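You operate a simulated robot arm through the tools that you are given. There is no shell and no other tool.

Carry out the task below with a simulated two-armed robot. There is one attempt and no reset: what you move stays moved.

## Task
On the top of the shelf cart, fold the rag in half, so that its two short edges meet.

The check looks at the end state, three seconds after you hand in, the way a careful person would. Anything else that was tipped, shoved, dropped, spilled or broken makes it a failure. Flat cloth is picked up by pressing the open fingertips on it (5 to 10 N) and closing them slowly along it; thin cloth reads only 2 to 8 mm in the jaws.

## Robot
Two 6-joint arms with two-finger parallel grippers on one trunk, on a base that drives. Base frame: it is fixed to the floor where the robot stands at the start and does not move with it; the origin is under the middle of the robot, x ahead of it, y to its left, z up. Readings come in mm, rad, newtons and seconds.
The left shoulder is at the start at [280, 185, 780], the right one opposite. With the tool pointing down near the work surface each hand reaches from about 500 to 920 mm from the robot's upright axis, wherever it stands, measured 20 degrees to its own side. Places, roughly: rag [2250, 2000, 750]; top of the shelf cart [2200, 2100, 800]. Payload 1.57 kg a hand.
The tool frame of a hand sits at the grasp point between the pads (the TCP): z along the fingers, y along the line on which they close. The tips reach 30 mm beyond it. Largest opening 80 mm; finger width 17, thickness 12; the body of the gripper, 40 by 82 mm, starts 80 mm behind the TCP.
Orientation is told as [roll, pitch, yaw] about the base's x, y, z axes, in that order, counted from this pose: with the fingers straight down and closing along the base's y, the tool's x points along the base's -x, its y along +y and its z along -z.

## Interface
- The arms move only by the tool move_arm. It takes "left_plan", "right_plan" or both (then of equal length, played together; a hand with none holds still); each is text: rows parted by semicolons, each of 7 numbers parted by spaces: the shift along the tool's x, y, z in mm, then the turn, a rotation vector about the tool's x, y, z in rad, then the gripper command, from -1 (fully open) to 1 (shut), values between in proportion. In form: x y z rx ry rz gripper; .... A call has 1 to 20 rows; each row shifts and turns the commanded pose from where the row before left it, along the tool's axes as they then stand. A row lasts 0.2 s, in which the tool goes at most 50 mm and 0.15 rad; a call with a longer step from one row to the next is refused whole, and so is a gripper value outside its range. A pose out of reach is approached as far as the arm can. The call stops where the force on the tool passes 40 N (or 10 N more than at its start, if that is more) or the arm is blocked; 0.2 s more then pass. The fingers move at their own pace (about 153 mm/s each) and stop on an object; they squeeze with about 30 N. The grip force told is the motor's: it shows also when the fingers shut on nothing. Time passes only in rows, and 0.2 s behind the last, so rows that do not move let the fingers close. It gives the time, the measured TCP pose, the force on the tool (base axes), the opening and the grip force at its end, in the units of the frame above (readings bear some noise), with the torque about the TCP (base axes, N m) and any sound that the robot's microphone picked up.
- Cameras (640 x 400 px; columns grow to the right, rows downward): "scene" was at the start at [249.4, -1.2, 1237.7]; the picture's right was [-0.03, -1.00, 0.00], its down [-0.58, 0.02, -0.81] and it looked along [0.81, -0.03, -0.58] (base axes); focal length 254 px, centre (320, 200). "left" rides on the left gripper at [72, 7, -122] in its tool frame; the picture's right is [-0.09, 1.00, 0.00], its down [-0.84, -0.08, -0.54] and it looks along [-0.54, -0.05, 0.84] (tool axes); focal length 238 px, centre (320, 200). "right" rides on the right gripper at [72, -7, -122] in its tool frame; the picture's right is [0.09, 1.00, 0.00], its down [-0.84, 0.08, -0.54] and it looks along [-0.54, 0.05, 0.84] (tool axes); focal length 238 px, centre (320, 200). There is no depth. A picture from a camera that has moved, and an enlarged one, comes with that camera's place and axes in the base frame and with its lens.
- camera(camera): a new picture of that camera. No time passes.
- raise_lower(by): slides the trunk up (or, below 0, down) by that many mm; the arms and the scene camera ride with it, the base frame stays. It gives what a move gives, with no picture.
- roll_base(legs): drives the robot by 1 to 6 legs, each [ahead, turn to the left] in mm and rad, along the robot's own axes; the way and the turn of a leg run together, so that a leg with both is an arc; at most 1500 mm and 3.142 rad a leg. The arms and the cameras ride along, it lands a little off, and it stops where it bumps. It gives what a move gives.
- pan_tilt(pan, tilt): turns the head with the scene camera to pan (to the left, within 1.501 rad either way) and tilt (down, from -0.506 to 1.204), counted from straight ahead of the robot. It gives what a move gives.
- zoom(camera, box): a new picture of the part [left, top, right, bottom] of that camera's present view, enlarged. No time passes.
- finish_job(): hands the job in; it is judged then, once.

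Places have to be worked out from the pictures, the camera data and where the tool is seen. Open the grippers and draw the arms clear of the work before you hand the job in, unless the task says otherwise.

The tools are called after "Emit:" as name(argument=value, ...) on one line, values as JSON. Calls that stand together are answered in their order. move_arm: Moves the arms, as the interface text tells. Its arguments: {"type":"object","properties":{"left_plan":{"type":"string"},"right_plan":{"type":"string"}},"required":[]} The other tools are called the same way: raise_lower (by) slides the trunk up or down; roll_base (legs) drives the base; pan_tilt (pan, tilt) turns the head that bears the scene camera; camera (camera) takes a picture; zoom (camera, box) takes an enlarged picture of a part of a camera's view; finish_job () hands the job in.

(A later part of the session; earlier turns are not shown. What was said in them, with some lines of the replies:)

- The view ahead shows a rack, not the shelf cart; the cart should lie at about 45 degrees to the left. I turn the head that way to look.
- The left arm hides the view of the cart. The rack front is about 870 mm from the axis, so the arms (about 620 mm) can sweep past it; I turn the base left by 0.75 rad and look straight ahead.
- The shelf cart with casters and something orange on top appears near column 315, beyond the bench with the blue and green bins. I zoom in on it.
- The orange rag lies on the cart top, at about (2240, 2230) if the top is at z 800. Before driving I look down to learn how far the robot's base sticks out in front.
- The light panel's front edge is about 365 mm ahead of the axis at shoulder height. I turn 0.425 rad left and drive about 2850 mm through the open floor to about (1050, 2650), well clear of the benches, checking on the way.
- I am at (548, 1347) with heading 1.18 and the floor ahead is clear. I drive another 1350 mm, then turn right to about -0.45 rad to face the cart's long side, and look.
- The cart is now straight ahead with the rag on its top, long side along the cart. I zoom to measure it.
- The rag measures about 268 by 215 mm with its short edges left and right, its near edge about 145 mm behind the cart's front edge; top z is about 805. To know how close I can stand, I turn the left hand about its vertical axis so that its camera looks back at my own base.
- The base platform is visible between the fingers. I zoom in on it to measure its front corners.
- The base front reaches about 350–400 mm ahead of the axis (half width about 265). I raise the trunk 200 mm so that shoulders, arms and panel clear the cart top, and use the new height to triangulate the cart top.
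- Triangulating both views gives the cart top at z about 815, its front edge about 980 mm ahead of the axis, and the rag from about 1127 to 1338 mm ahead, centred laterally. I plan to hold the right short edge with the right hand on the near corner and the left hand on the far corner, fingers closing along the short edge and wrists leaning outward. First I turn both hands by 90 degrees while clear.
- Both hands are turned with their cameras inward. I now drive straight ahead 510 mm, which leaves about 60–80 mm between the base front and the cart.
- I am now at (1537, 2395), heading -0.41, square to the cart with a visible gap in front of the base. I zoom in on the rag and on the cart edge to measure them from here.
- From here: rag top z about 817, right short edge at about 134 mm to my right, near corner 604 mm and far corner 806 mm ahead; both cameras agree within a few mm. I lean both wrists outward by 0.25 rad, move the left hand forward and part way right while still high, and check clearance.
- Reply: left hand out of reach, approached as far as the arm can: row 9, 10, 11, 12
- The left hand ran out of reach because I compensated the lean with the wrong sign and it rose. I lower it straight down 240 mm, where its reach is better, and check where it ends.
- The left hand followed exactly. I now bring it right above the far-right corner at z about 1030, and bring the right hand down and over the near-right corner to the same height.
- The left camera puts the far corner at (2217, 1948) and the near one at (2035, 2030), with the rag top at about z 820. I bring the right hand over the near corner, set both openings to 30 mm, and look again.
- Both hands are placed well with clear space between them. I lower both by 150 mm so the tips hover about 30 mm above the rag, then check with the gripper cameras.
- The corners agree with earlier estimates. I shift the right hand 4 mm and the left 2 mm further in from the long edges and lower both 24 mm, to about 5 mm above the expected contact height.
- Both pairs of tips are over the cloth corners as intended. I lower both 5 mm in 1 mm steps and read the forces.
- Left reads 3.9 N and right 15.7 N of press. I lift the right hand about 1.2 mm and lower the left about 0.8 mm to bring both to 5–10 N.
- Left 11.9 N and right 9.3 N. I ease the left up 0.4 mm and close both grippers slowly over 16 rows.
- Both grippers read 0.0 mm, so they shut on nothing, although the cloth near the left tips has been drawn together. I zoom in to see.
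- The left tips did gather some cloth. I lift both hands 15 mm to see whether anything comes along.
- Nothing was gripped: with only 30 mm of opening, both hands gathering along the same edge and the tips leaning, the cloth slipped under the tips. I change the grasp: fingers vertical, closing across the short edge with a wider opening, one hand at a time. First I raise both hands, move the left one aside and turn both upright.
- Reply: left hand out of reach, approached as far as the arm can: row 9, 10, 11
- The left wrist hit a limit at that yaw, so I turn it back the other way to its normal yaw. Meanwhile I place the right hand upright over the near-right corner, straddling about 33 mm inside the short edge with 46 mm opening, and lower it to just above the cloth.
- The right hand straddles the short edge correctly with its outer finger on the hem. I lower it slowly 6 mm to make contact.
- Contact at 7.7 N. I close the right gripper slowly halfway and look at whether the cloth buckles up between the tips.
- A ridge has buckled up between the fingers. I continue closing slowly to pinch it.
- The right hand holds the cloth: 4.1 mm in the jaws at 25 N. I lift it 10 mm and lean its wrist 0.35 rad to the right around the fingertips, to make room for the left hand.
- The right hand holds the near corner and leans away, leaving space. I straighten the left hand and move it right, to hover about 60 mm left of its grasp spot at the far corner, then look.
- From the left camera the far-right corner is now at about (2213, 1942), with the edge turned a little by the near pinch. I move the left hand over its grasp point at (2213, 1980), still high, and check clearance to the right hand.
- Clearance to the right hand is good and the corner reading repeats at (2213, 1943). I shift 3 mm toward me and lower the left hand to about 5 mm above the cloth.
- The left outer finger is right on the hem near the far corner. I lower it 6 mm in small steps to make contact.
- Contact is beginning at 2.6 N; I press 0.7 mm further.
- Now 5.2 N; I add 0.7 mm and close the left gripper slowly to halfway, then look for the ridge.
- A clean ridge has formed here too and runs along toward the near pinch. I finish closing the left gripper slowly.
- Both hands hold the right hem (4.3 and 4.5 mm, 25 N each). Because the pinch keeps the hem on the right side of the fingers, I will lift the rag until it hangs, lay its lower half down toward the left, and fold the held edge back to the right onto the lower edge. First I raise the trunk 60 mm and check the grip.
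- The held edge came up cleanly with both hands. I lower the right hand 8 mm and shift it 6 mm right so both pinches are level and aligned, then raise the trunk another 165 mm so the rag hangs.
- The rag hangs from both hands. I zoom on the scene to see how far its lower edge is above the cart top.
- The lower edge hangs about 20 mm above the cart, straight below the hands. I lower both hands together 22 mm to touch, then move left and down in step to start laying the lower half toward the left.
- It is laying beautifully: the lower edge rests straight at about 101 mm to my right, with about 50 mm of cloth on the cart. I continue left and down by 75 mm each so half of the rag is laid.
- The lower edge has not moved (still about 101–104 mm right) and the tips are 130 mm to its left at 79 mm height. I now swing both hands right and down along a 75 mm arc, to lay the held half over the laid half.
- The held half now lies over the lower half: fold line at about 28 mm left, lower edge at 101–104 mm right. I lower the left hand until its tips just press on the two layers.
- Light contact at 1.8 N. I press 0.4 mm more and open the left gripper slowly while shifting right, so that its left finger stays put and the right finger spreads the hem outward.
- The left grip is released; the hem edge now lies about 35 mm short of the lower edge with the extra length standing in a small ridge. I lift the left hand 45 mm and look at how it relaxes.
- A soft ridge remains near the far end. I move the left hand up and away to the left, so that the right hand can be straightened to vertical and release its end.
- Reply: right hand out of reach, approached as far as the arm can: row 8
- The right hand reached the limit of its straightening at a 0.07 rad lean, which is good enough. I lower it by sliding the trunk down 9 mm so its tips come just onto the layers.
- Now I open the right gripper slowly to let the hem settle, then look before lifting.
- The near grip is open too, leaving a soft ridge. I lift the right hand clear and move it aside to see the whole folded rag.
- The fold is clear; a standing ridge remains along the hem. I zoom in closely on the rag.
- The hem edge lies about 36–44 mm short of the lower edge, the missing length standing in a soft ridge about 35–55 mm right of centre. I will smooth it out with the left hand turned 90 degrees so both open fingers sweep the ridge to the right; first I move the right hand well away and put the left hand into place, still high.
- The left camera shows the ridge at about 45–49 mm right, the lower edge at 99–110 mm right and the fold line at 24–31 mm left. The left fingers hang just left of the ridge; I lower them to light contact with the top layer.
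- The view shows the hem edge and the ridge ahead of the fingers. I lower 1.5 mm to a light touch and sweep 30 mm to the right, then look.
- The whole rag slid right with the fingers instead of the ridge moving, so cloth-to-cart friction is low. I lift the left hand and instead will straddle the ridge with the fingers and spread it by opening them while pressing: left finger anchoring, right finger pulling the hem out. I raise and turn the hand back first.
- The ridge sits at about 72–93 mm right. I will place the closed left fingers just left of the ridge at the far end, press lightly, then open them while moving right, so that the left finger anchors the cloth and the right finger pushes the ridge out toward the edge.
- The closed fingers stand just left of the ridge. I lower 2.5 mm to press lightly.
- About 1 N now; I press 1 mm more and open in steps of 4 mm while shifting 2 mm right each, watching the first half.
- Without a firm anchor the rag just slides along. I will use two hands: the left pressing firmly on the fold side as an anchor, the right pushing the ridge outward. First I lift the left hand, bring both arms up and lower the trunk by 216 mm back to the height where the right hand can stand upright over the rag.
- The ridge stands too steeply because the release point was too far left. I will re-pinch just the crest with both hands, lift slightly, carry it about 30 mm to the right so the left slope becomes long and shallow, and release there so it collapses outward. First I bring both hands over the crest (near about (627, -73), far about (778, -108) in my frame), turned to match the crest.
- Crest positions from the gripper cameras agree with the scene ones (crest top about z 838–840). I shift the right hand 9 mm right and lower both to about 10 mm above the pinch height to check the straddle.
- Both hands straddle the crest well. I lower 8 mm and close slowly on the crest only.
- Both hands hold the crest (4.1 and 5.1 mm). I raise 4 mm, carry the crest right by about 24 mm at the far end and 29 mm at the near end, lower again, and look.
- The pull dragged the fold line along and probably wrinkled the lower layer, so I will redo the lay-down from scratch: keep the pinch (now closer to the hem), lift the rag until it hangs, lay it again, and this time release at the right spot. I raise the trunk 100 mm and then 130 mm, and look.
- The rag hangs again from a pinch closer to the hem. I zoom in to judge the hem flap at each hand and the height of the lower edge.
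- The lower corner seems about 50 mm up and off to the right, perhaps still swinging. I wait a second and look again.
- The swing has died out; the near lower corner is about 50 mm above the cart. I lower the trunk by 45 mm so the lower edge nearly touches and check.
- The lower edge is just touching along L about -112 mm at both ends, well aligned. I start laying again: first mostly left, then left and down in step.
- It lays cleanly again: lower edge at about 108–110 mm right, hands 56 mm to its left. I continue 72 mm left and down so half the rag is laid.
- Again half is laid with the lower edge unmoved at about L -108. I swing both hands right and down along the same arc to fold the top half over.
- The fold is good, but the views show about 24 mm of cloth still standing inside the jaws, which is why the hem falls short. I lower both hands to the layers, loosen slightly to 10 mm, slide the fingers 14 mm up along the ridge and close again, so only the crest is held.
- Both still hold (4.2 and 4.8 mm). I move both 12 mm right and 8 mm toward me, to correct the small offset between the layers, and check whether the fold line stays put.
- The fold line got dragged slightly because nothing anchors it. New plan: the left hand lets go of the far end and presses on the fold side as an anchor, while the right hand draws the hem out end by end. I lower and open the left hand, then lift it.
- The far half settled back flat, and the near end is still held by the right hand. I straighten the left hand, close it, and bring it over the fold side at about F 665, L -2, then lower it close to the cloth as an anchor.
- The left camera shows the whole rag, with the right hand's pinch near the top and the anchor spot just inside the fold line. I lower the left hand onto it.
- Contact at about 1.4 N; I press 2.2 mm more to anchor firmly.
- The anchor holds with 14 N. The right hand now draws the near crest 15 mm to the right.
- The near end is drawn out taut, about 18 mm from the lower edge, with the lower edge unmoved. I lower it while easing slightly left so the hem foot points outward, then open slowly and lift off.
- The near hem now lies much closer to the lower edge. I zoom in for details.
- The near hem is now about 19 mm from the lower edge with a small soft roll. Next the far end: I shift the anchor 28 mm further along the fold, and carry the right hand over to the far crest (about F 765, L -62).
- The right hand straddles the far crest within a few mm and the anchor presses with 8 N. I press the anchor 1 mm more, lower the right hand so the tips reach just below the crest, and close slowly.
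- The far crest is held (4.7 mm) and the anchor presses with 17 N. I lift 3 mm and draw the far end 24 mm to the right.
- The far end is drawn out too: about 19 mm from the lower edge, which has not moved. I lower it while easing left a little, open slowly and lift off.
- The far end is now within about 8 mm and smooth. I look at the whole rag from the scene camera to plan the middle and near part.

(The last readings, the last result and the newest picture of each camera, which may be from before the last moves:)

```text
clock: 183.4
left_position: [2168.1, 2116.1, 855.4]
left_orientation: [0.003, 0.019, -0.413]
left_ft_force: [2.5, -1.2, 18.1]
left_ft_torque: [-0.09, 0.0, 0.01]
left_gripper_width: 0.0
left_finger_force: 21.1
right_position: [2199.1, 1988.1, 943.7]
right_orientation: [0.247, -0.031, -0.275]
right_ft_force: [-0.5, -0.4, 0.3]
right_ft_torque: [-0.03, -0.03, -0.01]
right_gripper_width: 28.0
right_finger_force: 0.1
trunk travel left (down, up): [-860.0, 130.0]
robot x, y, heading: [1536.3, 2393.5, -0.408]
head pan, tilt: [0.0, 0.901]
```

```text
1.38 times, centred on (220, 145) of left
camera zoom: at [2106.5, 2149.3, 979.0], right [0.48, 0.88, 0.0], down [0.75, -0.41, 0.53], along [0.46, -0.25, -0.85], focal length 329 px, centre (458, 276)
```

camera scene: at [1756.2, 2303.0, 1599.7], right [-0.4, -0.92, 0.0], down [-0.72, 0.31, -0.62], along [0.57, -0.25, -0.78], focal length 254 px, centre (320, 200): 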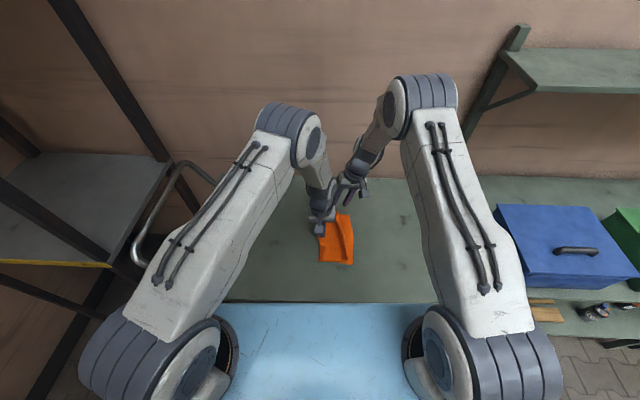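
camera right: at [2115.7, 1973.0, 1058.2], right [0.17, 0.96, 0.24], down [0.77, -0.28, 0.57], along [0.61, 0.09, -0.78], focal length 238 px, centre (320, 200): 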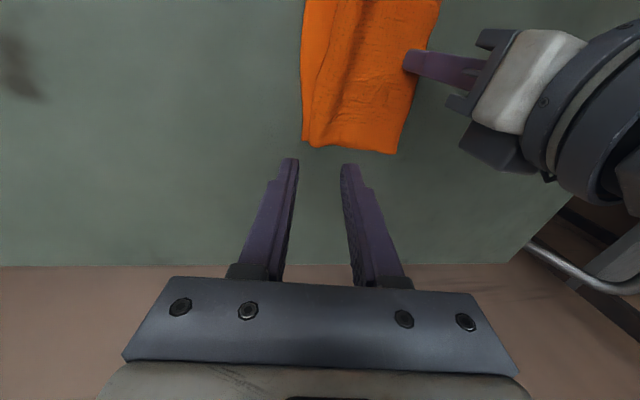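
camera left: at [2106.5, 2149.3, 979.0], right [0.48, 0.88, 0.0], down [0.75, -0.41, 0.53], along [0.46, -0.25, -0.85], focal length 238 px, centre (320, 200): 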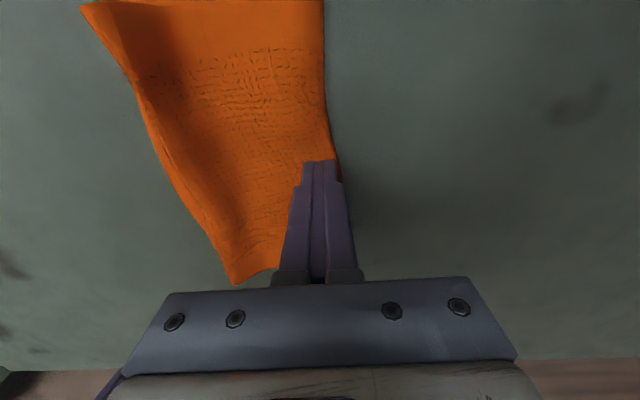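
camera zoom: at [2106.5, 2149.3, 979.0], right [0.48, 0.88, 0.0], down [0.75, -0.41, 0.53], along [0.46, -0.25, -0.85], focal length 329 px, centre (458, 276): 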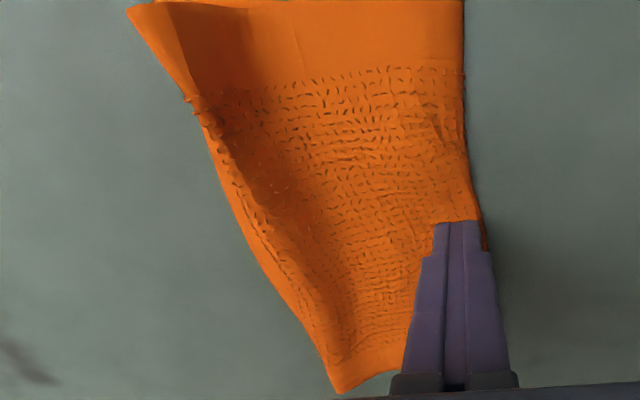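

The far end meets nicely; the near end still has a soft arch about 12–20 mm short. I keep the anchor and bring the right hand, upright and closed, over the near arch (F 610, L -82) to press it flat straight down, so that the hem spreads outward.

Emit:
move_arm(right_plan="0 0 0 0 0 0.14 1; 39.6 0 0 0 0 0 1; 39.6 0 0 0 0 0 1; 39.6 0 0 0 0 0 1; 39.6 0 0 0 0 0 1; 0 0 0 0.125 0 0 1; 0 0 0 0.125 0 0 1; 0 14 0 0 0 0 1; 0 14 0 0 0 0 1; 0 0 30 0 0 0 1; 0 0 25 0 0 0 1; 0 0 0 0 0 0 1")

Emit:
camera(camera="right")

Emit:
camera(camera="scene")

```text
clock: 186.0
left_position: [2167.1, 2116.8, 855.1]
left_orientation: [0.001, 0.018, -0.411]
left_ft_force: [2.6, -1.0, 17.3]
left_ft_torque: [-0.1, 0.03, 0.0]
left_gripper_width: 0.0
left_finger_force: 21.4
right_position: [2063.2, 2080.4, 886.9]
right_orientation: [0.065, 0.014, -0.412]
right_ft_force: [-0.1, -0.1, -0.4]
right_ft_torque: [0.01, -0.02, 0.0]
right_gripper_width: 0.0
right_finger_force: 21.9
right hand out of reach, approached as far as the arm can: row 7
trunk travel left (down, up): [-860.0, 130.0]
robot x, y, heading: [1541.0, 2393.2, -0.408]
head pan, tilt: [0.0, 0.901]
```

```text
taken
camera right: at [1992.6, 2094.4, 1009.5], right [0.31, 0.95, 0.07], down [0.79, -0.3, 0.53], along [0.53, -0.12, -0.84], focal length 238 px, centre (320, 200)
```

right: 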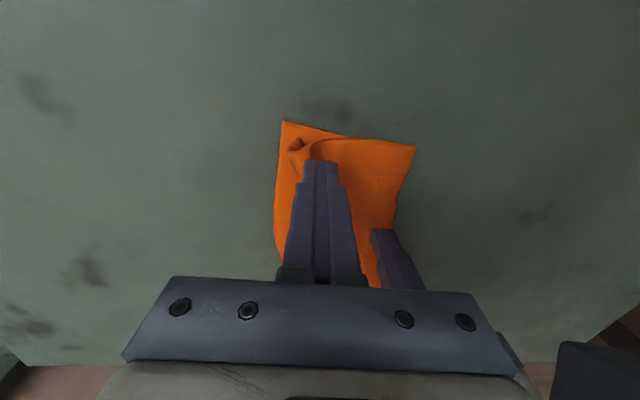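

```text
taken
camera scene: at [1755.8, 2303.1, 1599.7], right [-0.4, -0.92, 0.0], down [-0.72, 0.31, -0.62], along [0.57, -0.25, -0.78], focal length 254 px, centre (320, 200)
```

scene: 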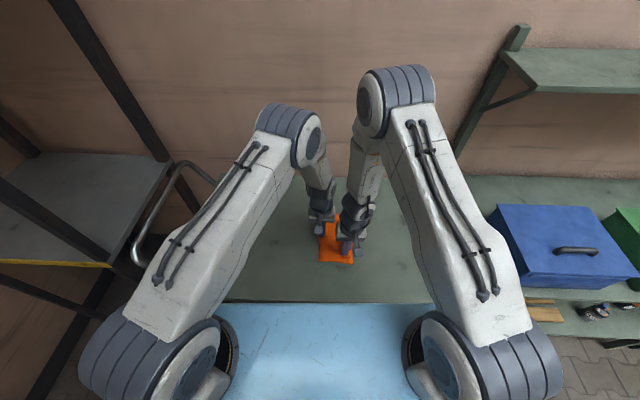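

The right hand stands at (607, -79) nearly upright over the near arch. I zoom its view before pressing.

Emit:
zoom(camera="right", box=[240, 100, 440, 225])

```text
3.20 times, centred on (340, 162) of right
camera zoom: at [1992.6, 2094.4, 1009.5], right [0.31, 0.95, 0.07], down [0.79, -0.3, 0.53], along [0.53, -0.12, -0.84], focal length 763 px, centre (256, 320)
```

zoom: 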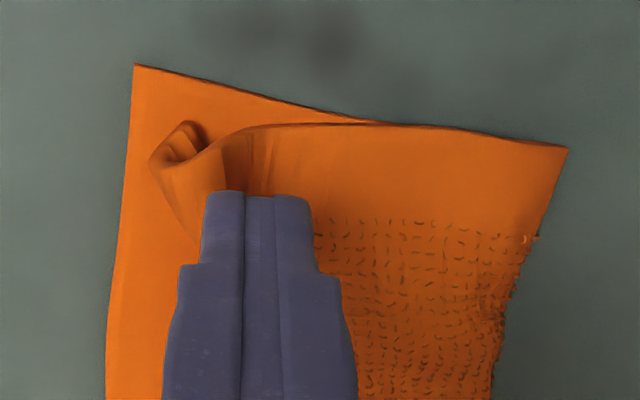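

The near end has a small tube whose right side is already close to the lower edge, but the hem corner sits about 15 mm too far from me. I raise the right hand, lean it again, and re-place the anchor nearer (F 640); then I will re-pinch that tube and draw it toward me and outward.

Emit:
move_arm(left_plan="0 0 0 0 0 0 1; 0 0 0 0 0 0 1; 0 0 -12 0 0 0 1; 25 2 0 0 0 0 1; 25 2 0 0 0 0 1; 0 0 9 0 0 0 1; 0 0 1.5 0 0 0 1; 0 0 1 0 0 0 1; 0 0 0 0 0 0 1", right_plan="0 0 -30 0 0 0 0.25; 0 0 0 -0.1 0 0 0.25; 0 0 0 -0.085 0 0 0.25; 0 0 0 0 0 0 0.25; 0 0 0 0 0 0 0.25; 0 0 0 0 0 0 0.25; 0 0 0 0 0 0 0.25; 0 0 0 0 0 0 0.25; 0 0 0 0 0 0 0.25")

Emit:
camera(camera="right")

Emit:
zoom(camera="left", box=[60, 0, 380, 200])

```text
clock: 188.0
left_position: [2124.6, 2139.0, 856.7]
left_orientation: [0.0, 0.018, -0.412]
left_ft_force: [-0.6, 0.3, 9.7]
left_ft_torque: [-0.02, -0.05, -0.01]
left_gripper_width: 0.0
left_finger_force: 21.5
right_position: [2063.8, 2079.7, 918.0]
right_orientation: [0.249, 0.013, -0.411]
right_ft_force: [-0.9, 0.4, 0.3]
right_ft_torque: [0.02, 0.01, 0.04]
right_gripper_width: 30.1
right_finger_force: 0.1
trunk travel left (down, up): [-860.0, 130.0]
robot x, y, heading: [1537.9, 2394.1, -0.415]
head pan, tilt: [0.0, 0.901]
```

```text
taken
camera right: at [1984.5, 2073.8, 1035.7], right [0.3, 0.92, 0.25], down [0.75, -0.39, 0.53], along [0.59, 0.02, -0.81], focal length 238 px, centre (320, 200)
```

right: 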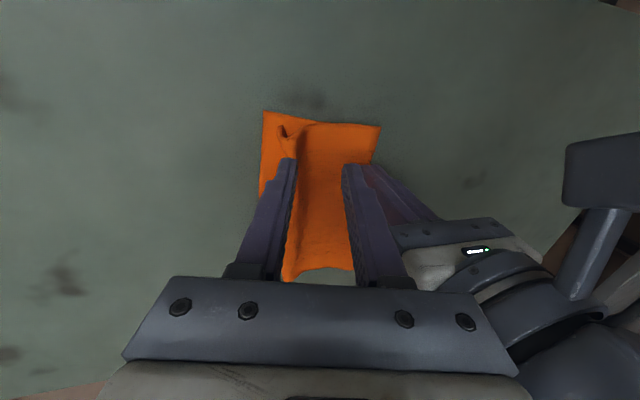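

```text
2.00 times, centred on (220, 100) of left
camera zoom: at [2063.2, 2172.3, 980.4], right [0.48, 0.88, 0.0], down [0.75, -0.41, 0.53], along [0.46, -0.25, -0.85], focal length 477 px, centre (520, 400)
```

zoom: 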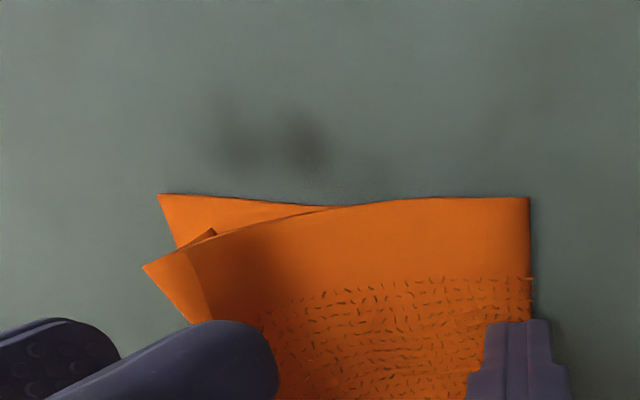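

The near ridge still stands about 20 mm and leans outward. With the anchor at 10 N near it, I move the right hand over that ridge (F 607, L -91), lower it to take only the crest, and close slowly.

Emit:
move_arm(right_plan="0 -9.2 -2.35 0 0 0 0.25; 0 -9.2 -2.35 0 0 0 0.25; 0 -6.5 25.7 0 0 0 0.25; 0 -6.6 25.7 0 0 0 0.25; 0 0 0 0 0 0 0.25")

Emit:
zoom(camera="right", box=[220, 80, 420, 230])

Emit:
zoom(camera="left", box=[60, 0, 380, 200])

```text
clock: 189.2
left_position: [2124.6, 2138.5, 856.9]
left_orientation: [0.001, 0.021, -0.413]
left_ft_force: [0.7, 0.9, 11.4]
left_ft_torque: [-0.05, -0.04, -0.01]
left_gripper_width: 0.0
left_finger_force: 21.0
right_position: [2055.8, 2060.9, 864.1]
right_orientation: [0.249, 0.014, -0.411]
right_ft_force: [0.4, 0.7, 0.7]
right_ft_torque: [0.0, -0.05, -0.03]
right_gripper_width: 30.0
right_finger_force: 0.1
trunk travel left (down, up): [-860.0, 130.0]
robot x, y, heading: [1536.8, 2391.7, -0.411]
head pan, tilt: [0.0, 0.901]
```

```text
2.67 times, centred on (320, 155) of right
camera zoom: at [1977.0, 2055.1, 981.9], right [0.3, 0.92, 0.25], down [0.75, -0.39, 0.53], along [0.59, 0.02, -0.81], focal length 636 px, centre (320, 320)
```

zoom: 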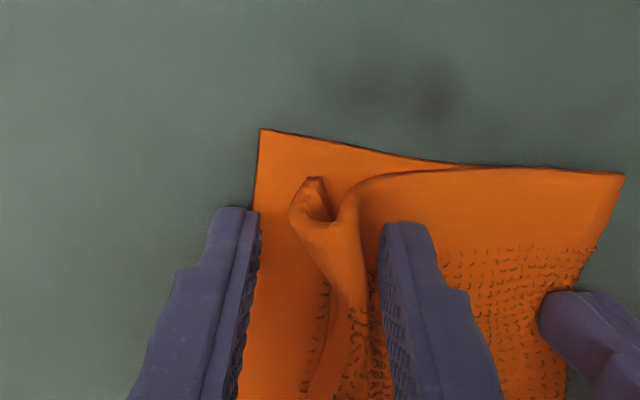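

```text
2.00 times, centred on (220, 100) of left
camera zoom: at [2063.1, 2172.3, 980.2], right [0.48, 0.88, 0.0], down [0.75, -0.41, 0.53], along [0.46, -0.25, -0.85], focal length 477 px, centre (520, 400)
```

zoom: 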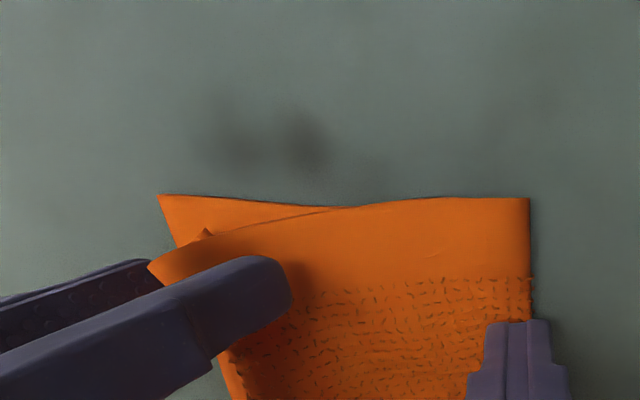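

The view shows a small tent with the hem 12–18 mm from the lower edge. I close slowly on its crest.

Emit:
move_arm(right_plan="0 0 0 0 0 0 0.35; 0 0 0 0 0 0 0.45; 0 0 0 0 0 0 0.55; 0 0 0 0 0 0 0.65; 0 0 0 0 0 0 0.75; 0 0 0 0 0 0 0.85; 0 0 0 0 0 0 0.95; 0 0 0 0 0 0 1; 0 0 0 0 0 0 1; 0 0 0 0 0 0 1")

Emit:
zoom(camera="right", box=[220, 80, 420, 230])

```text
clock: 191.4
left_position: [2123.9, 2138.8, 856.2]
left_orientation: [0.002, 0.021, -0.413]
left_ft_force: [-1.1, 0.3, 11.6]
left_ft_torque: [-0.06, -0.05, 0.0]
left_gripper_width: 0.0
left_finger_force: 21.0
right_position: [2057.1, 2062.7, 865.2]
right_orientation: [0.25, 0.013, -0.411]
right_ft_force: [0.0, 1.8, 1.1]
right_ft_torque: [0.05, -0.02, -0.02]
right_gripper_width: 5.1
right_finger_force: 25.8
trunk travel left (down, up): [-860.0, 130.0]
robot x, y, heading: [1543.9, 2395.1, -0.409]
head pan, tilt: [0.0, 0.901]
```

```text
2.67 times, centred on (320, 155) of right
camera zoom: at [1977.0, 2055.2, 982.1], right [0.3, 0.92, 0.25], down [0.75, -0.39, 0.53], along [0.59, 0.02, -0.81], focal length 636 px, centre (320, 320)
```

zoom: 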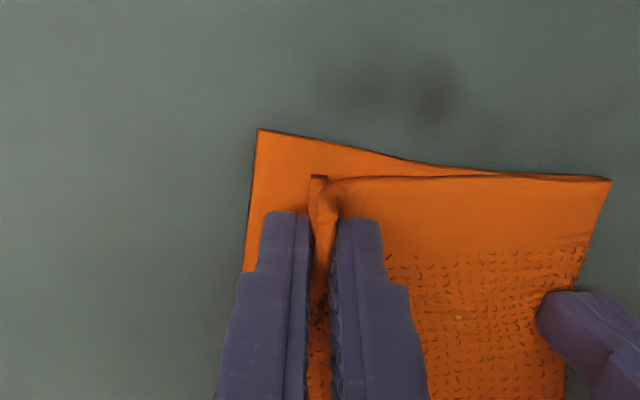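

The crest with the hem is held. I lift 3 mm and draw it 14 mm right and 8 mm toward me.

Emit:
move_arm(right_plan="0 0.7 -2.9 0 0 0 1; 2 -3.39 -0.86 0 0 0 1; 2 -3.39 -0.86 0 0 0 1; 2 -3.39 -0.86 0 0 0 1; 2 -3.39 -0.86 0 0 0 1; 0 0 0 0 0 0 1")

Emit:
zoom(camera="right", box=[220, 80, 420, 230])

Emit:
zoom(camera="left", box=[60, 0, 380, 200])

```text
clock: 192.8
left_position: [2124.3, 2138.4, 856.9]
left_orientation: [0.0, 0.019, -0.411]
left_ft_force: [-3.9, -4.8, 10.0]
left_ft_torque: [-0.16, 0.08, -0.06]
left_gripper_width: 0.0
left_finger_force: 21.4
right_position: [2044.4, 2051.6, 867.0]
right_orientation: [0.249, 0.013, -0.41]
right_ft_force: [4.4, 5.5, -1.4]
right_ft_torque: [0.2, -0.11, 0.03]
right_gripper_width: 5.2
right_finger_force: 25.5
trunk travel left (down, up): [-860.0, 130.0]
robot x, y, heading: [1539.7, 2398.1, -0.408]
head pan, tilt: [0.0, 0.901]
```

```text
2.67 times, centred on (320, 155) of right
camera zoom: at [1965.5, 2045.6, 985.5], right [0.3, 0.92, 0.25], down [0.75, -0.39, 0.53], along [0.59, 0.02, -0.81], focal length 636 px, centre (320, 320)
```

zoom: 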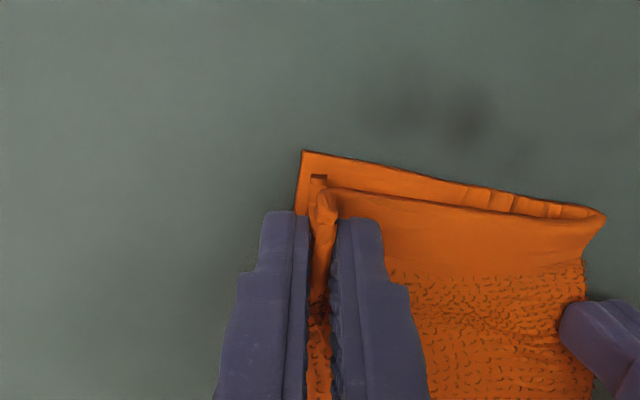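

```text
2.00 times, centred on (220, 100) of left
camera zoom: at [2063.1, 2172.2, 980.2], right [0.48, 0.88, 0.0], down [0.75, -0.41, 0.53], along [0.46, -0.25, -0.85], focal length 477 px, centre (520, 400)
```

zoom: 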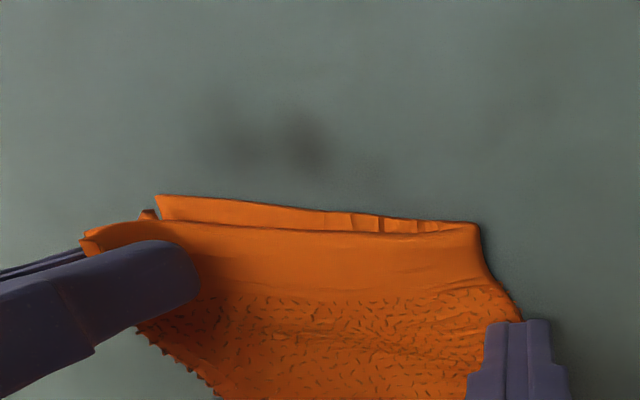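

The top is now taut (5.5 N), too much. I ease back 8 mm left, lower the tips to the layers, loosen to 9 mm, slide 10 mm up along the ridge and close again, so that only the top of the crest is held.

Emit:
move_arm(right_plan="0 3.88 0.99 0 0 0 1; 0 3.88 0.99 0 0 0 1; 0 -1.2 4.8 0 0 0 1; 0 -1.2 4.8 0 0 0 1; 0 0 0 0 0 0 0.77; 0 0 0 0 0 0 0.77; 0 0 -3.5 0 0 0 0.77; 0 0 -3.5 0 0 0 0.77; 0 0 -3 0 0 0 0.77; 0 0 0 0 0 0 0.85; 0 0 0 0 0 0 0.95; 0 0 0 0 0 0 1; 0 0 0 0 0 0 1")

Emit:
zoom(camera="right", box=[220, 80, 420, 230])

Emit:
zoom(camera="left", box=[60, 0, 380, 200])

```text
clock: 195.6
left_position: [2125.0, 2139.0, 857.1]
left_orientation: [0.001, 0.021, -0.412]
left_ft_force: [-0.7, -2.5, 10.5]
left_ft_torque: [-0.12, -0.05, -0.01]
left_gripper_width: 0.0
left_finger_force: 21.4
right_position: [2044.5, 2057.5, 868.5]
right_orientation: [0.248, 0.014, -0.409]
right_ft_force: [1.7, 2.4, 0.0]
right_ft_torque: [0.04, -0.04, 0.03]
right_gripper_width: 4.9
right_finger_force: 24.9
trunk travel left (down, up): [-860.0, 130.0]
robot x, y, heading: [1540.1, 2390.0, -0.415]
head pan, tilt: [0.0, 0.901]
```

```text
2.67 times, centred on (320, 155) of right
camera zoom: at [1965.8, 2051.2, 986.2], right [0.3, 0.92, 0.25], down [0.75, -0.39, 0.53], along [0.59, 0.02, -0.81], focal length 636 px, centre (320, 320)
```

zoom: 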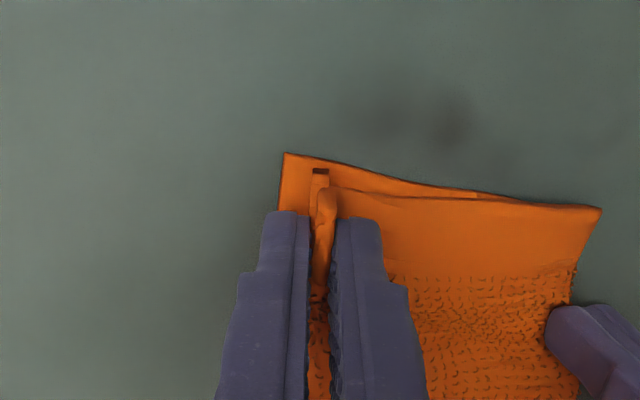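

```text
2.00 times, centred on (220, 100) of left
camera zoom: at [2063.1, 2172.3, 980.2], right [0.48, 0.88, 0.0], down [0.75, -0.41, 0.53], along [0.46, -0.25, -0.85], focal length 477 px, centre (520, 400)
```

zoom: 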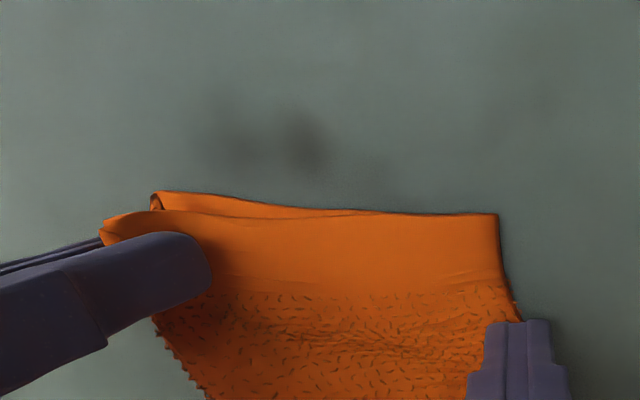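

The near hem corner is now about 10 mm from the lower corner and the near edges coincide. I lower 8 mm with a slight ease left, open slowly and lift off.

Emit:
move_arm(right_plan="0 -0.99 3.88 0 0 0 1; 0 2.4 4.6 0 0 0 1; 0 0 0 0 0 0 0.9; 0 0 0 0 0 0 0.82; 0 0 0 0 0 0 0.74; 0 0 0 0 0 0 0.66; 0 0 0 0 0 0 0.58; 0 0 0 0 0 0 0.5; 0 0 0 0 0 0 0.4; 0 0 0 0 0 0 0.3; 0 0 -6 0 0 0 0.3; 0 0 -12 0 0 0 0.3; 0 0 -25 0 0 0 0.3; 0 0 -30 0 0 0 0.3; 0 0 0 0 0 0 0.3")

Emit:
zoom(camera="right", box=[220, 80, 420, 280])

Emit:
zoom(camera="left", box=[60, 0, 380, 200])

Emit:
zoom(camera="scene", box=[290, 190, 390, 290])

```text
clock: 198.8
left_position: [2123.7, 2138.9, 855.0]
left_orientation: [0.001, 0.021, -0.412]
left_ft_force: [-0.1, -0.6, 10.5]
left_ft_torque: [-0.09, -0.02, 0.01]
left_gripper_width: 0.2
left_finger_force: 21.4
right_position: [2040.5, 2045.7, 931.0]
right_orientation: [0.251, 0.015, -0.412]
right_ft_force: [-0.2, 1.5, -0.5]
right_ft_torque: [-0.02, -0.01, 0.01]
right_gripper_width: 27.9
right_finger_force: 0.0
trunk travel left (down, up): [-860.0, 130.0]
robot x, y, heading: [1539.2, 2396.8, -0.411]
head pan, tilt: [0.0, 0.901]
```

```text
2.00 times, centred on (320, 180) of right
camera zoom: at [1960.8, 2039.1, 1048.9], right [0.3, 0.92, 0.25], down [0.75, -0.39, 0.53], along [0.59, 0.02, -0.81], focal length 477 px, centre (320, 240)
```

zoom: 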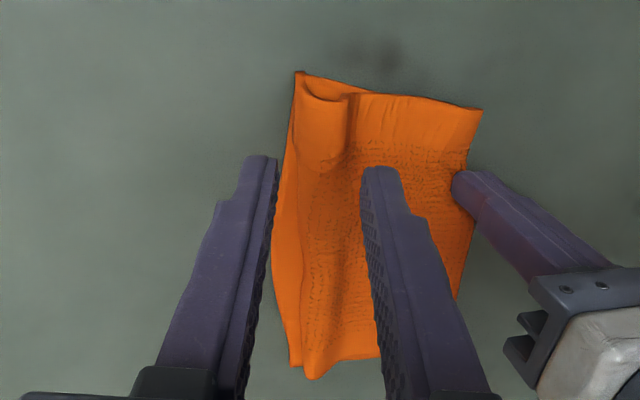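

```text
2.00 times, centred on (220, 100) of left
camera zoom: at [2063.1, 2172.3, 980.2], right [0.48, 0.88, 0.0], down [0.75, -0.41, 0.53], along [0.46, -0.25, -0.85], focal length 477 px, centre (520, 400)
```

zoom: 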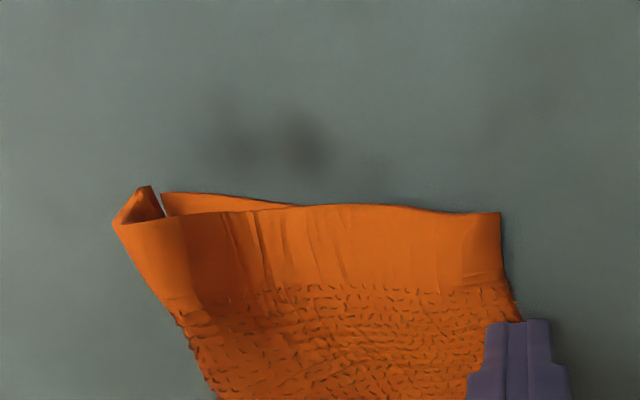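

```text
4.00 times, centred on (340, 240) of scene
camera zoom: at [1756.0, 2303.0, 1599.7], right [-0.4, -0.92, 0.0], down [-0.72, 0.31, -0.62], along [0.57, -0.25, -0.78], focal length 1014 px, centre (240, 40)
```

zoom: 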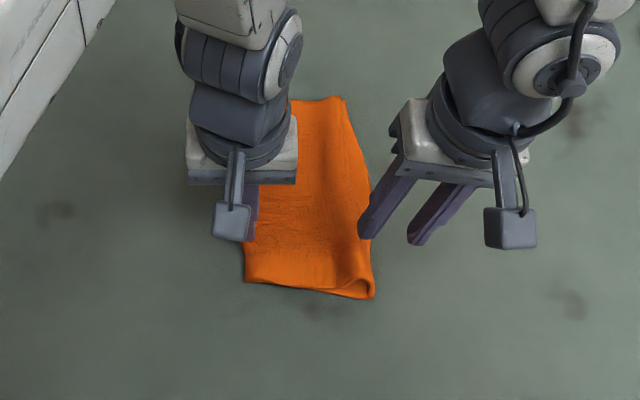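

The near hem corner now lies at the lower corner with just a small bulge. I retract the right hand well to the right and up, lift the left hand, and look at the whole result.

Emit:
move_arm(left_plan="0 0 -5 0 0 0 1; 0 0 -20 0 0 0 1; 0 0 -35 0 0 0 1; 0 0 -35 0 0 0 1; 0 35 0 0 0 0 1; 0 35 0 0 0 0 1; 0 35 0 0 0 0 1; 0 0 0 0 0 0 1; 0 0 0 0 0 0 1", right_plan="0 0 -30 0 0 0 0.3; 0 0 -30 0 0 0 0.3; 0 -38 0 0 0 0 0.3; 0 -38 0 0 0 0 0.3; 0 -38 0 0 0 0 0.3; 0 -38 0 0 0 0 0.3; 0 -38 0 0 0 0 0.3; 0 0 -30 0 0 0 0.3; 0 0 -30 0 0 0 0.3")

Emit:
camera(camera="scene")

Emit:
zoom(camera="scene", box=[295, 200, 375, 280])

Emit:
camera(camera="left")

```text
clock: 200.8
left_position: [2166.3, 2233.4, 953.3]
left_orientation: [0.003, 0.02, -0.411]
left_ft_force: [-0.3, 0.0, -0.2]
left_ft_torque: [0.0, 0.03, -0.03]
left_gripper_width: 0.3
left_finger_force: 21.7
right_position: [1954.7, 1846.1, 1000.9]
right_orientation: [0.249, 0.016, -0.412]
right_ft_force: [-0.2, 0.0, -0.2]
right_ft_torque: [-0.01, -0.02, 0.02]
right_gripper_width: 27.8
right_finger_force: 0.2
trunk travel left (down, up): [-860.0, 130.0]
robot x, y, heading: [1537.6, 2393.9, -0.411]
head pan, tilt: [0.0, 0.901]
```

```text
taken
camera scene: at [1756.4, 2302.8, 1599.6], right [-0.4, -0.92, 0.0], down [-0.72, 0.31, -0.62], along [0.57, -0.25, -0.78], focal length 254 px, centre (320, 200)
```

scene: 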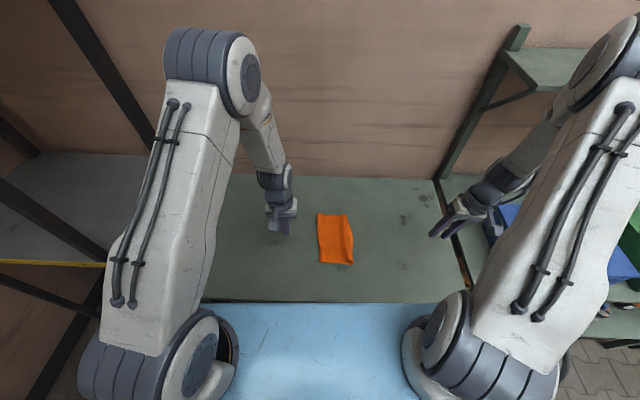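

```text
5.00 times, centred on (335, 240) of scene
camera zoom: at [1756.4, 2302.8, 1599.6], right [-0.4, -0.92, 0.0], down [-0.72, 0.31, -0.62], along [0.57, -0.25, -0.78], focal length 1268 px, centre (245, 0)
```

zoom: 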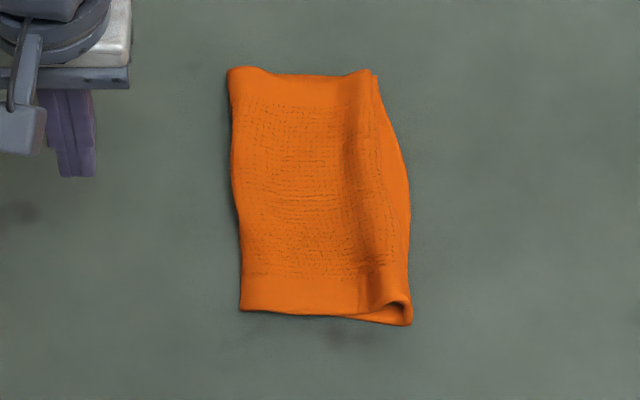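

```text
taken
camera left: at [2104.8, 2267.3, 1076.6], right [0.48, 0.88, 0.0], down [0.75, -0.41, 0.52], along [0.46, -0.25, -0.85], focal length 238 px, centre (320, 200)
```

left: 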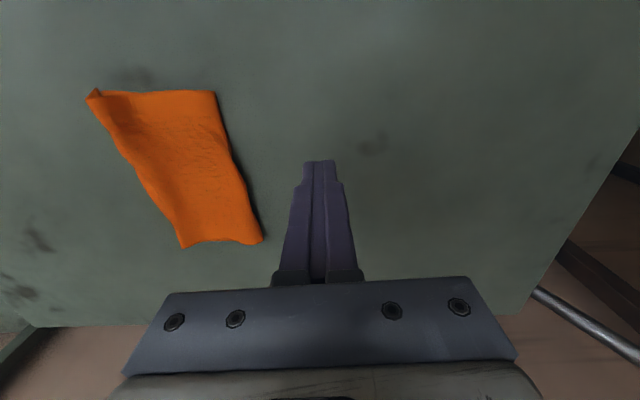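

It now looks like a properly folded rag. I check the right-hand edges closely with higher zoom.

Emit:
zoom(camera="scene", box=[325, 205, 361, 235])

Emit:
zoom(camera="scene", box=[325, 235, 361, 270])

Emit:
zoom(camera="left", box=[70, 70, 290, 260])

Emit:
camera(camera="right")

```text
13.33 times, centred on (343, 220) of scene
camera zoom: at [1756.4, 2302.8, 1599.6], right [-0.4, -0.92, 0.0], down [-0.72, 0.31, -0.62], along [0.57, -0.25, -0.78], focal length 3381 px, centre (13, -67)
```

zoom: 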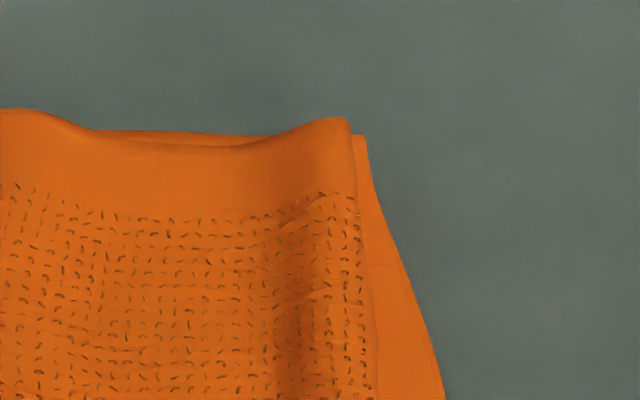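

```text
11.43 times, centred on (343, 252) of scene
camera zoom: at [1756.4, 2302.8, 1599.6], right [-0.4, -0.92, 0.0], down [-0.72, 0.31, -0.62], along [0.57, -0.25, -0.78], focal length 2898 px, centre (57, -400)
```

zoom: 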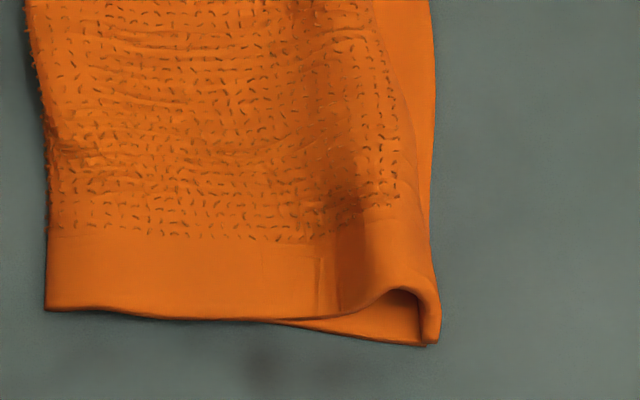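

```text
2.11 times, centred on (180, 165) of left
camera zoom: at [2104.8, 2267.3, 1076.6], right [0.48, 0.88, 0.0], down [0.75, -0.41, 0.52], along [0.46, -0.25, -0.85], focal length 502 px, centre (615, 274)
```

zoom: 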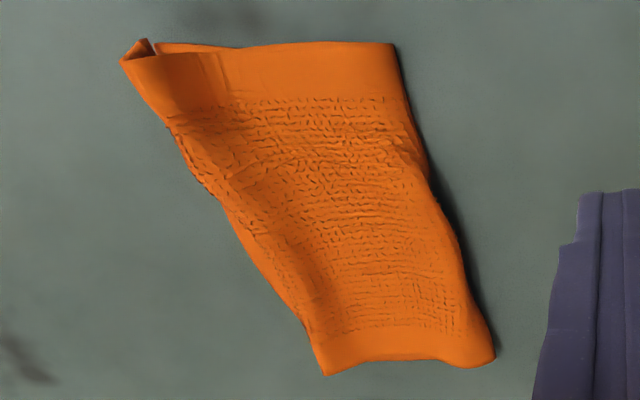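

```text
taken
camera right: at [1876.4, 1839.1, 1118.7], right [0.3, 0.92, 0.25], down [0.75, -0.39, 0.53], along [0.59, 0.02, -0.81], focal length 238 px, centre (320, 200)
```

right: 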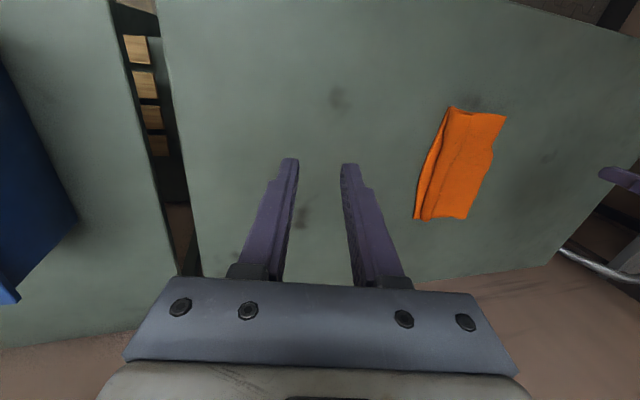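

The edges meet: about 4 mm apart at the far end, together at the near end, and at most about 20 mm in the slightly curved middle; the rag lies folded in half. I open both grippers and raise the arms clear.

Emit:
move_arm(left_plan="0 0 -35 0 0 0 0; 0 0 -35 0 0 0 -1; 0 0 -35 0 0 0 -1; 0 30 -30 0 0 0 -1; 0 30 0 0 0 0 -1; 0 0 0 0 0 0 -1", right_plan="0 0 -35 0 0 0 0; 0 0 -35 0 0 0 -1; 0 0 -20 0.1 0 0 -1; 0 0 0 0.1 0 0 -1; 0 0 0 0.049 0 0 -1; 0 0 0 0 0 0 -1")

Emit:
roll_base(legs=[[-400, 0]])

Emit:
pan_tilt(pan=0.0, tilt=0.65)

Emit:
camera(camera="scene")

Emit:
zoom(camera="scene", box=[280, 150, 380, 220])

```text
clock: 202.2
left_position: [2195.0, 2286.5, 1088.3]
left_orientation: [0.002, 0.021, -0.412]
left_ft_force: [0.1, -0.1, 0.3]
left_ft_torque: [-0.03, 0.0, 0.0]
left_gripper_width: 80.1
left_finger_force: 0.1
right_position: [1949.1, 1824.9, 1087.9]
right_orientation: [0.0, 0.015, -0.412]
right_ft_force: [1.1, 0.2, -1.1]
right_ft_torque: [-0.02, -0.01, -0.03]
right_gripper_width: 80.1
right_finger_force: 0.1
trunk travel left (down, up): [-860.0, 130.0]
robot x, y, heading: [1535.4, 2398.3, -0.415]
head pan, tilt: [0.0, 0.901]
```

```text
clock: 204.7
left_position: [1832.7, 2441.0, 1086.3]
left_orientation: [0.0, 0.02, -0.413]
left_ft_force: [-0.2, 0.1, -0.1]
left_ft_torque: [0.02, -0.02, 0.02]
left_gripper_width: 80.0
left_finger_force: 0.0
right_position: [1584.5, 1982.9, 1088.8]
right_orientation: [0.002, 0.015, -0.413]
right_ft_force: [-0.1, 0.4, -0.9]
right_ft_torque: [-0.01, 0.0, 0.01]
right_gripper_width: 80.0
right_finger_force: 0.1
trunk travel left (down, up): [-860.0, 130.0]
robot x, y, heading: [1176.4, 2551.4, -0.415]
head pan, tilt: [0.0, 0.901]
```

```text
clock: 205.4
left_position: [1832.1, 2442.2, 1086.7]
left_orientation: [0.001, 0.021, -0.415]
left_ft_force: [0.2, 1.1, -0.6]
left_ft_torque: [0.01, 0.03, -0.01]
left_gripper_width: 79.9
left_finger_force: 0.1
right_position: [1584.3, 1983.0, 1088.2]
right_orientation: [0.0, 0.013, -0.414]
right_ft_force: [-0.1, -0.1, -0.3]
right_ft_torque: [-0.01, 0.0, -0.01]
right_gripper_width: 80.0
right_finger_force: 0.0
trunk travel left (down, up): [-860.0, 130.0]
robot x, y, heading: [1178.1, 2552.7, -0.415]
head pan, tilt: [0.0, 0.649]
```

```text
taken
camera scene: at [1404.4, 2455.8, 1620.0], right [-0.4, -0.92, 0.0], down [-0.55, 0.24, -0.8], along [0.73, -0.32, -0.61], focal length 254 px, centre (320, 200)
```

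scene: 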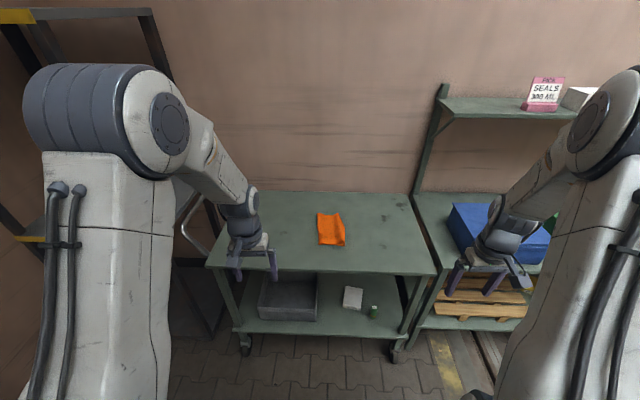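

```text
5.71 times, centred on (330, 185) of scene
camera zoom: at [1404.4, 2455.8, 1620.0], right [-0.4, -0.92, 0.0], down [-0.55, 0.24, -0.8], along [0.73, -0.32, -0.61], focal length 1449 px, centre (263, 286)
```

zoom: 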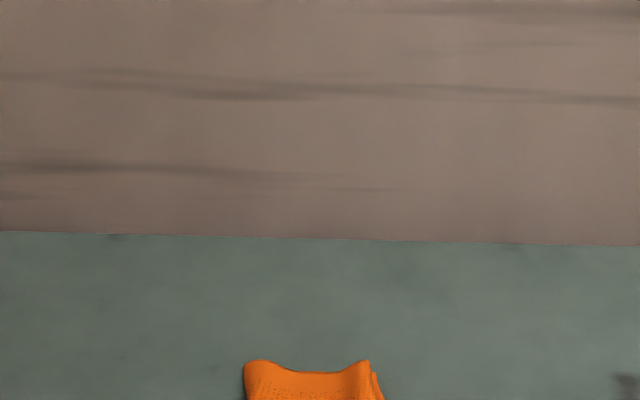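

The arms are clear, and the cart with its boxes looks undisturbed. One last close look at the rag before handing in.

Emit:
zoom(camera="scene", box=[300, 200, 364, 250])

Emit:
zoom(camera="scene", box=[180, 170, 460, 370])

```text
8.00 times, centred on (332, 225) of scene
camera zoom: at [1404.4, 2455.8, 1620.0], right [-0.4, -0.92, 0.0], down [-0.55, 0.24, -0.8], along [0.73, -0.32, -0.61], focal length 2028 px, centre (224, 0)
```

zoom: 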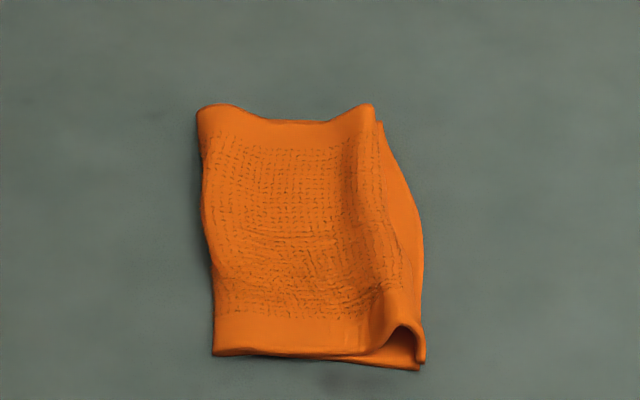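

```text
2.00 times, centred on (320, 270) of scene
camera zoom: at [1404.4, 2455.8, 1620.0], right [-0.4, -0.92, 0.0], down [-0.55, 0.24, -0.8], along [0.73, -0.32, -0.61], focal length 507 px, centre (320, 60)
```

zoom: 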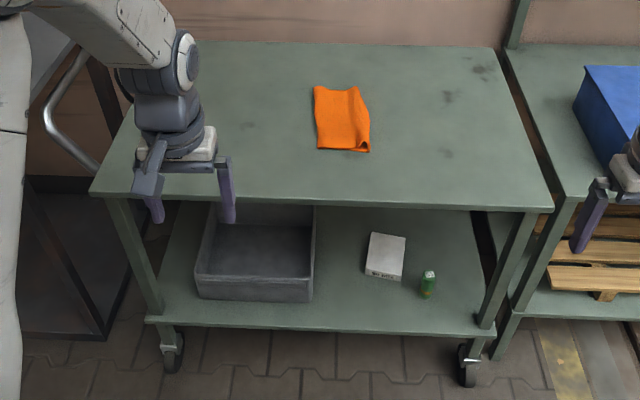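

The rag lies folded in half with its two short edges together on the right side. The cart and everything on it are undisturbed, and both grippers are open and clear. I hand the job in.

Emit:
finish_job()

```text
The job is handed in.
```

The rag is folded in half on the cart top with its two short edges together, and the job is handed in.

- **Edges:** by the last pictures they lie about 4 mm apart at the far end and together at the near end. In the middle, where the edges curve slightly, the gap is up to about 20 mm.
- **Flatness:** the top layer is not perfectly flat. There is a small bulge at the near corner, roughly 10 mm high, and a low hump along the hem. I left them because pressing further risked shifting the edges.
- **Other objects:** the cart and the things on it look undisturbed in the final view.
- **Robot:** both grippers are open, the arms are raised clear, and the base is backed off 400 mm.

The rag slid and had to be re-laid once, so it now sits a little to the right of where it started.
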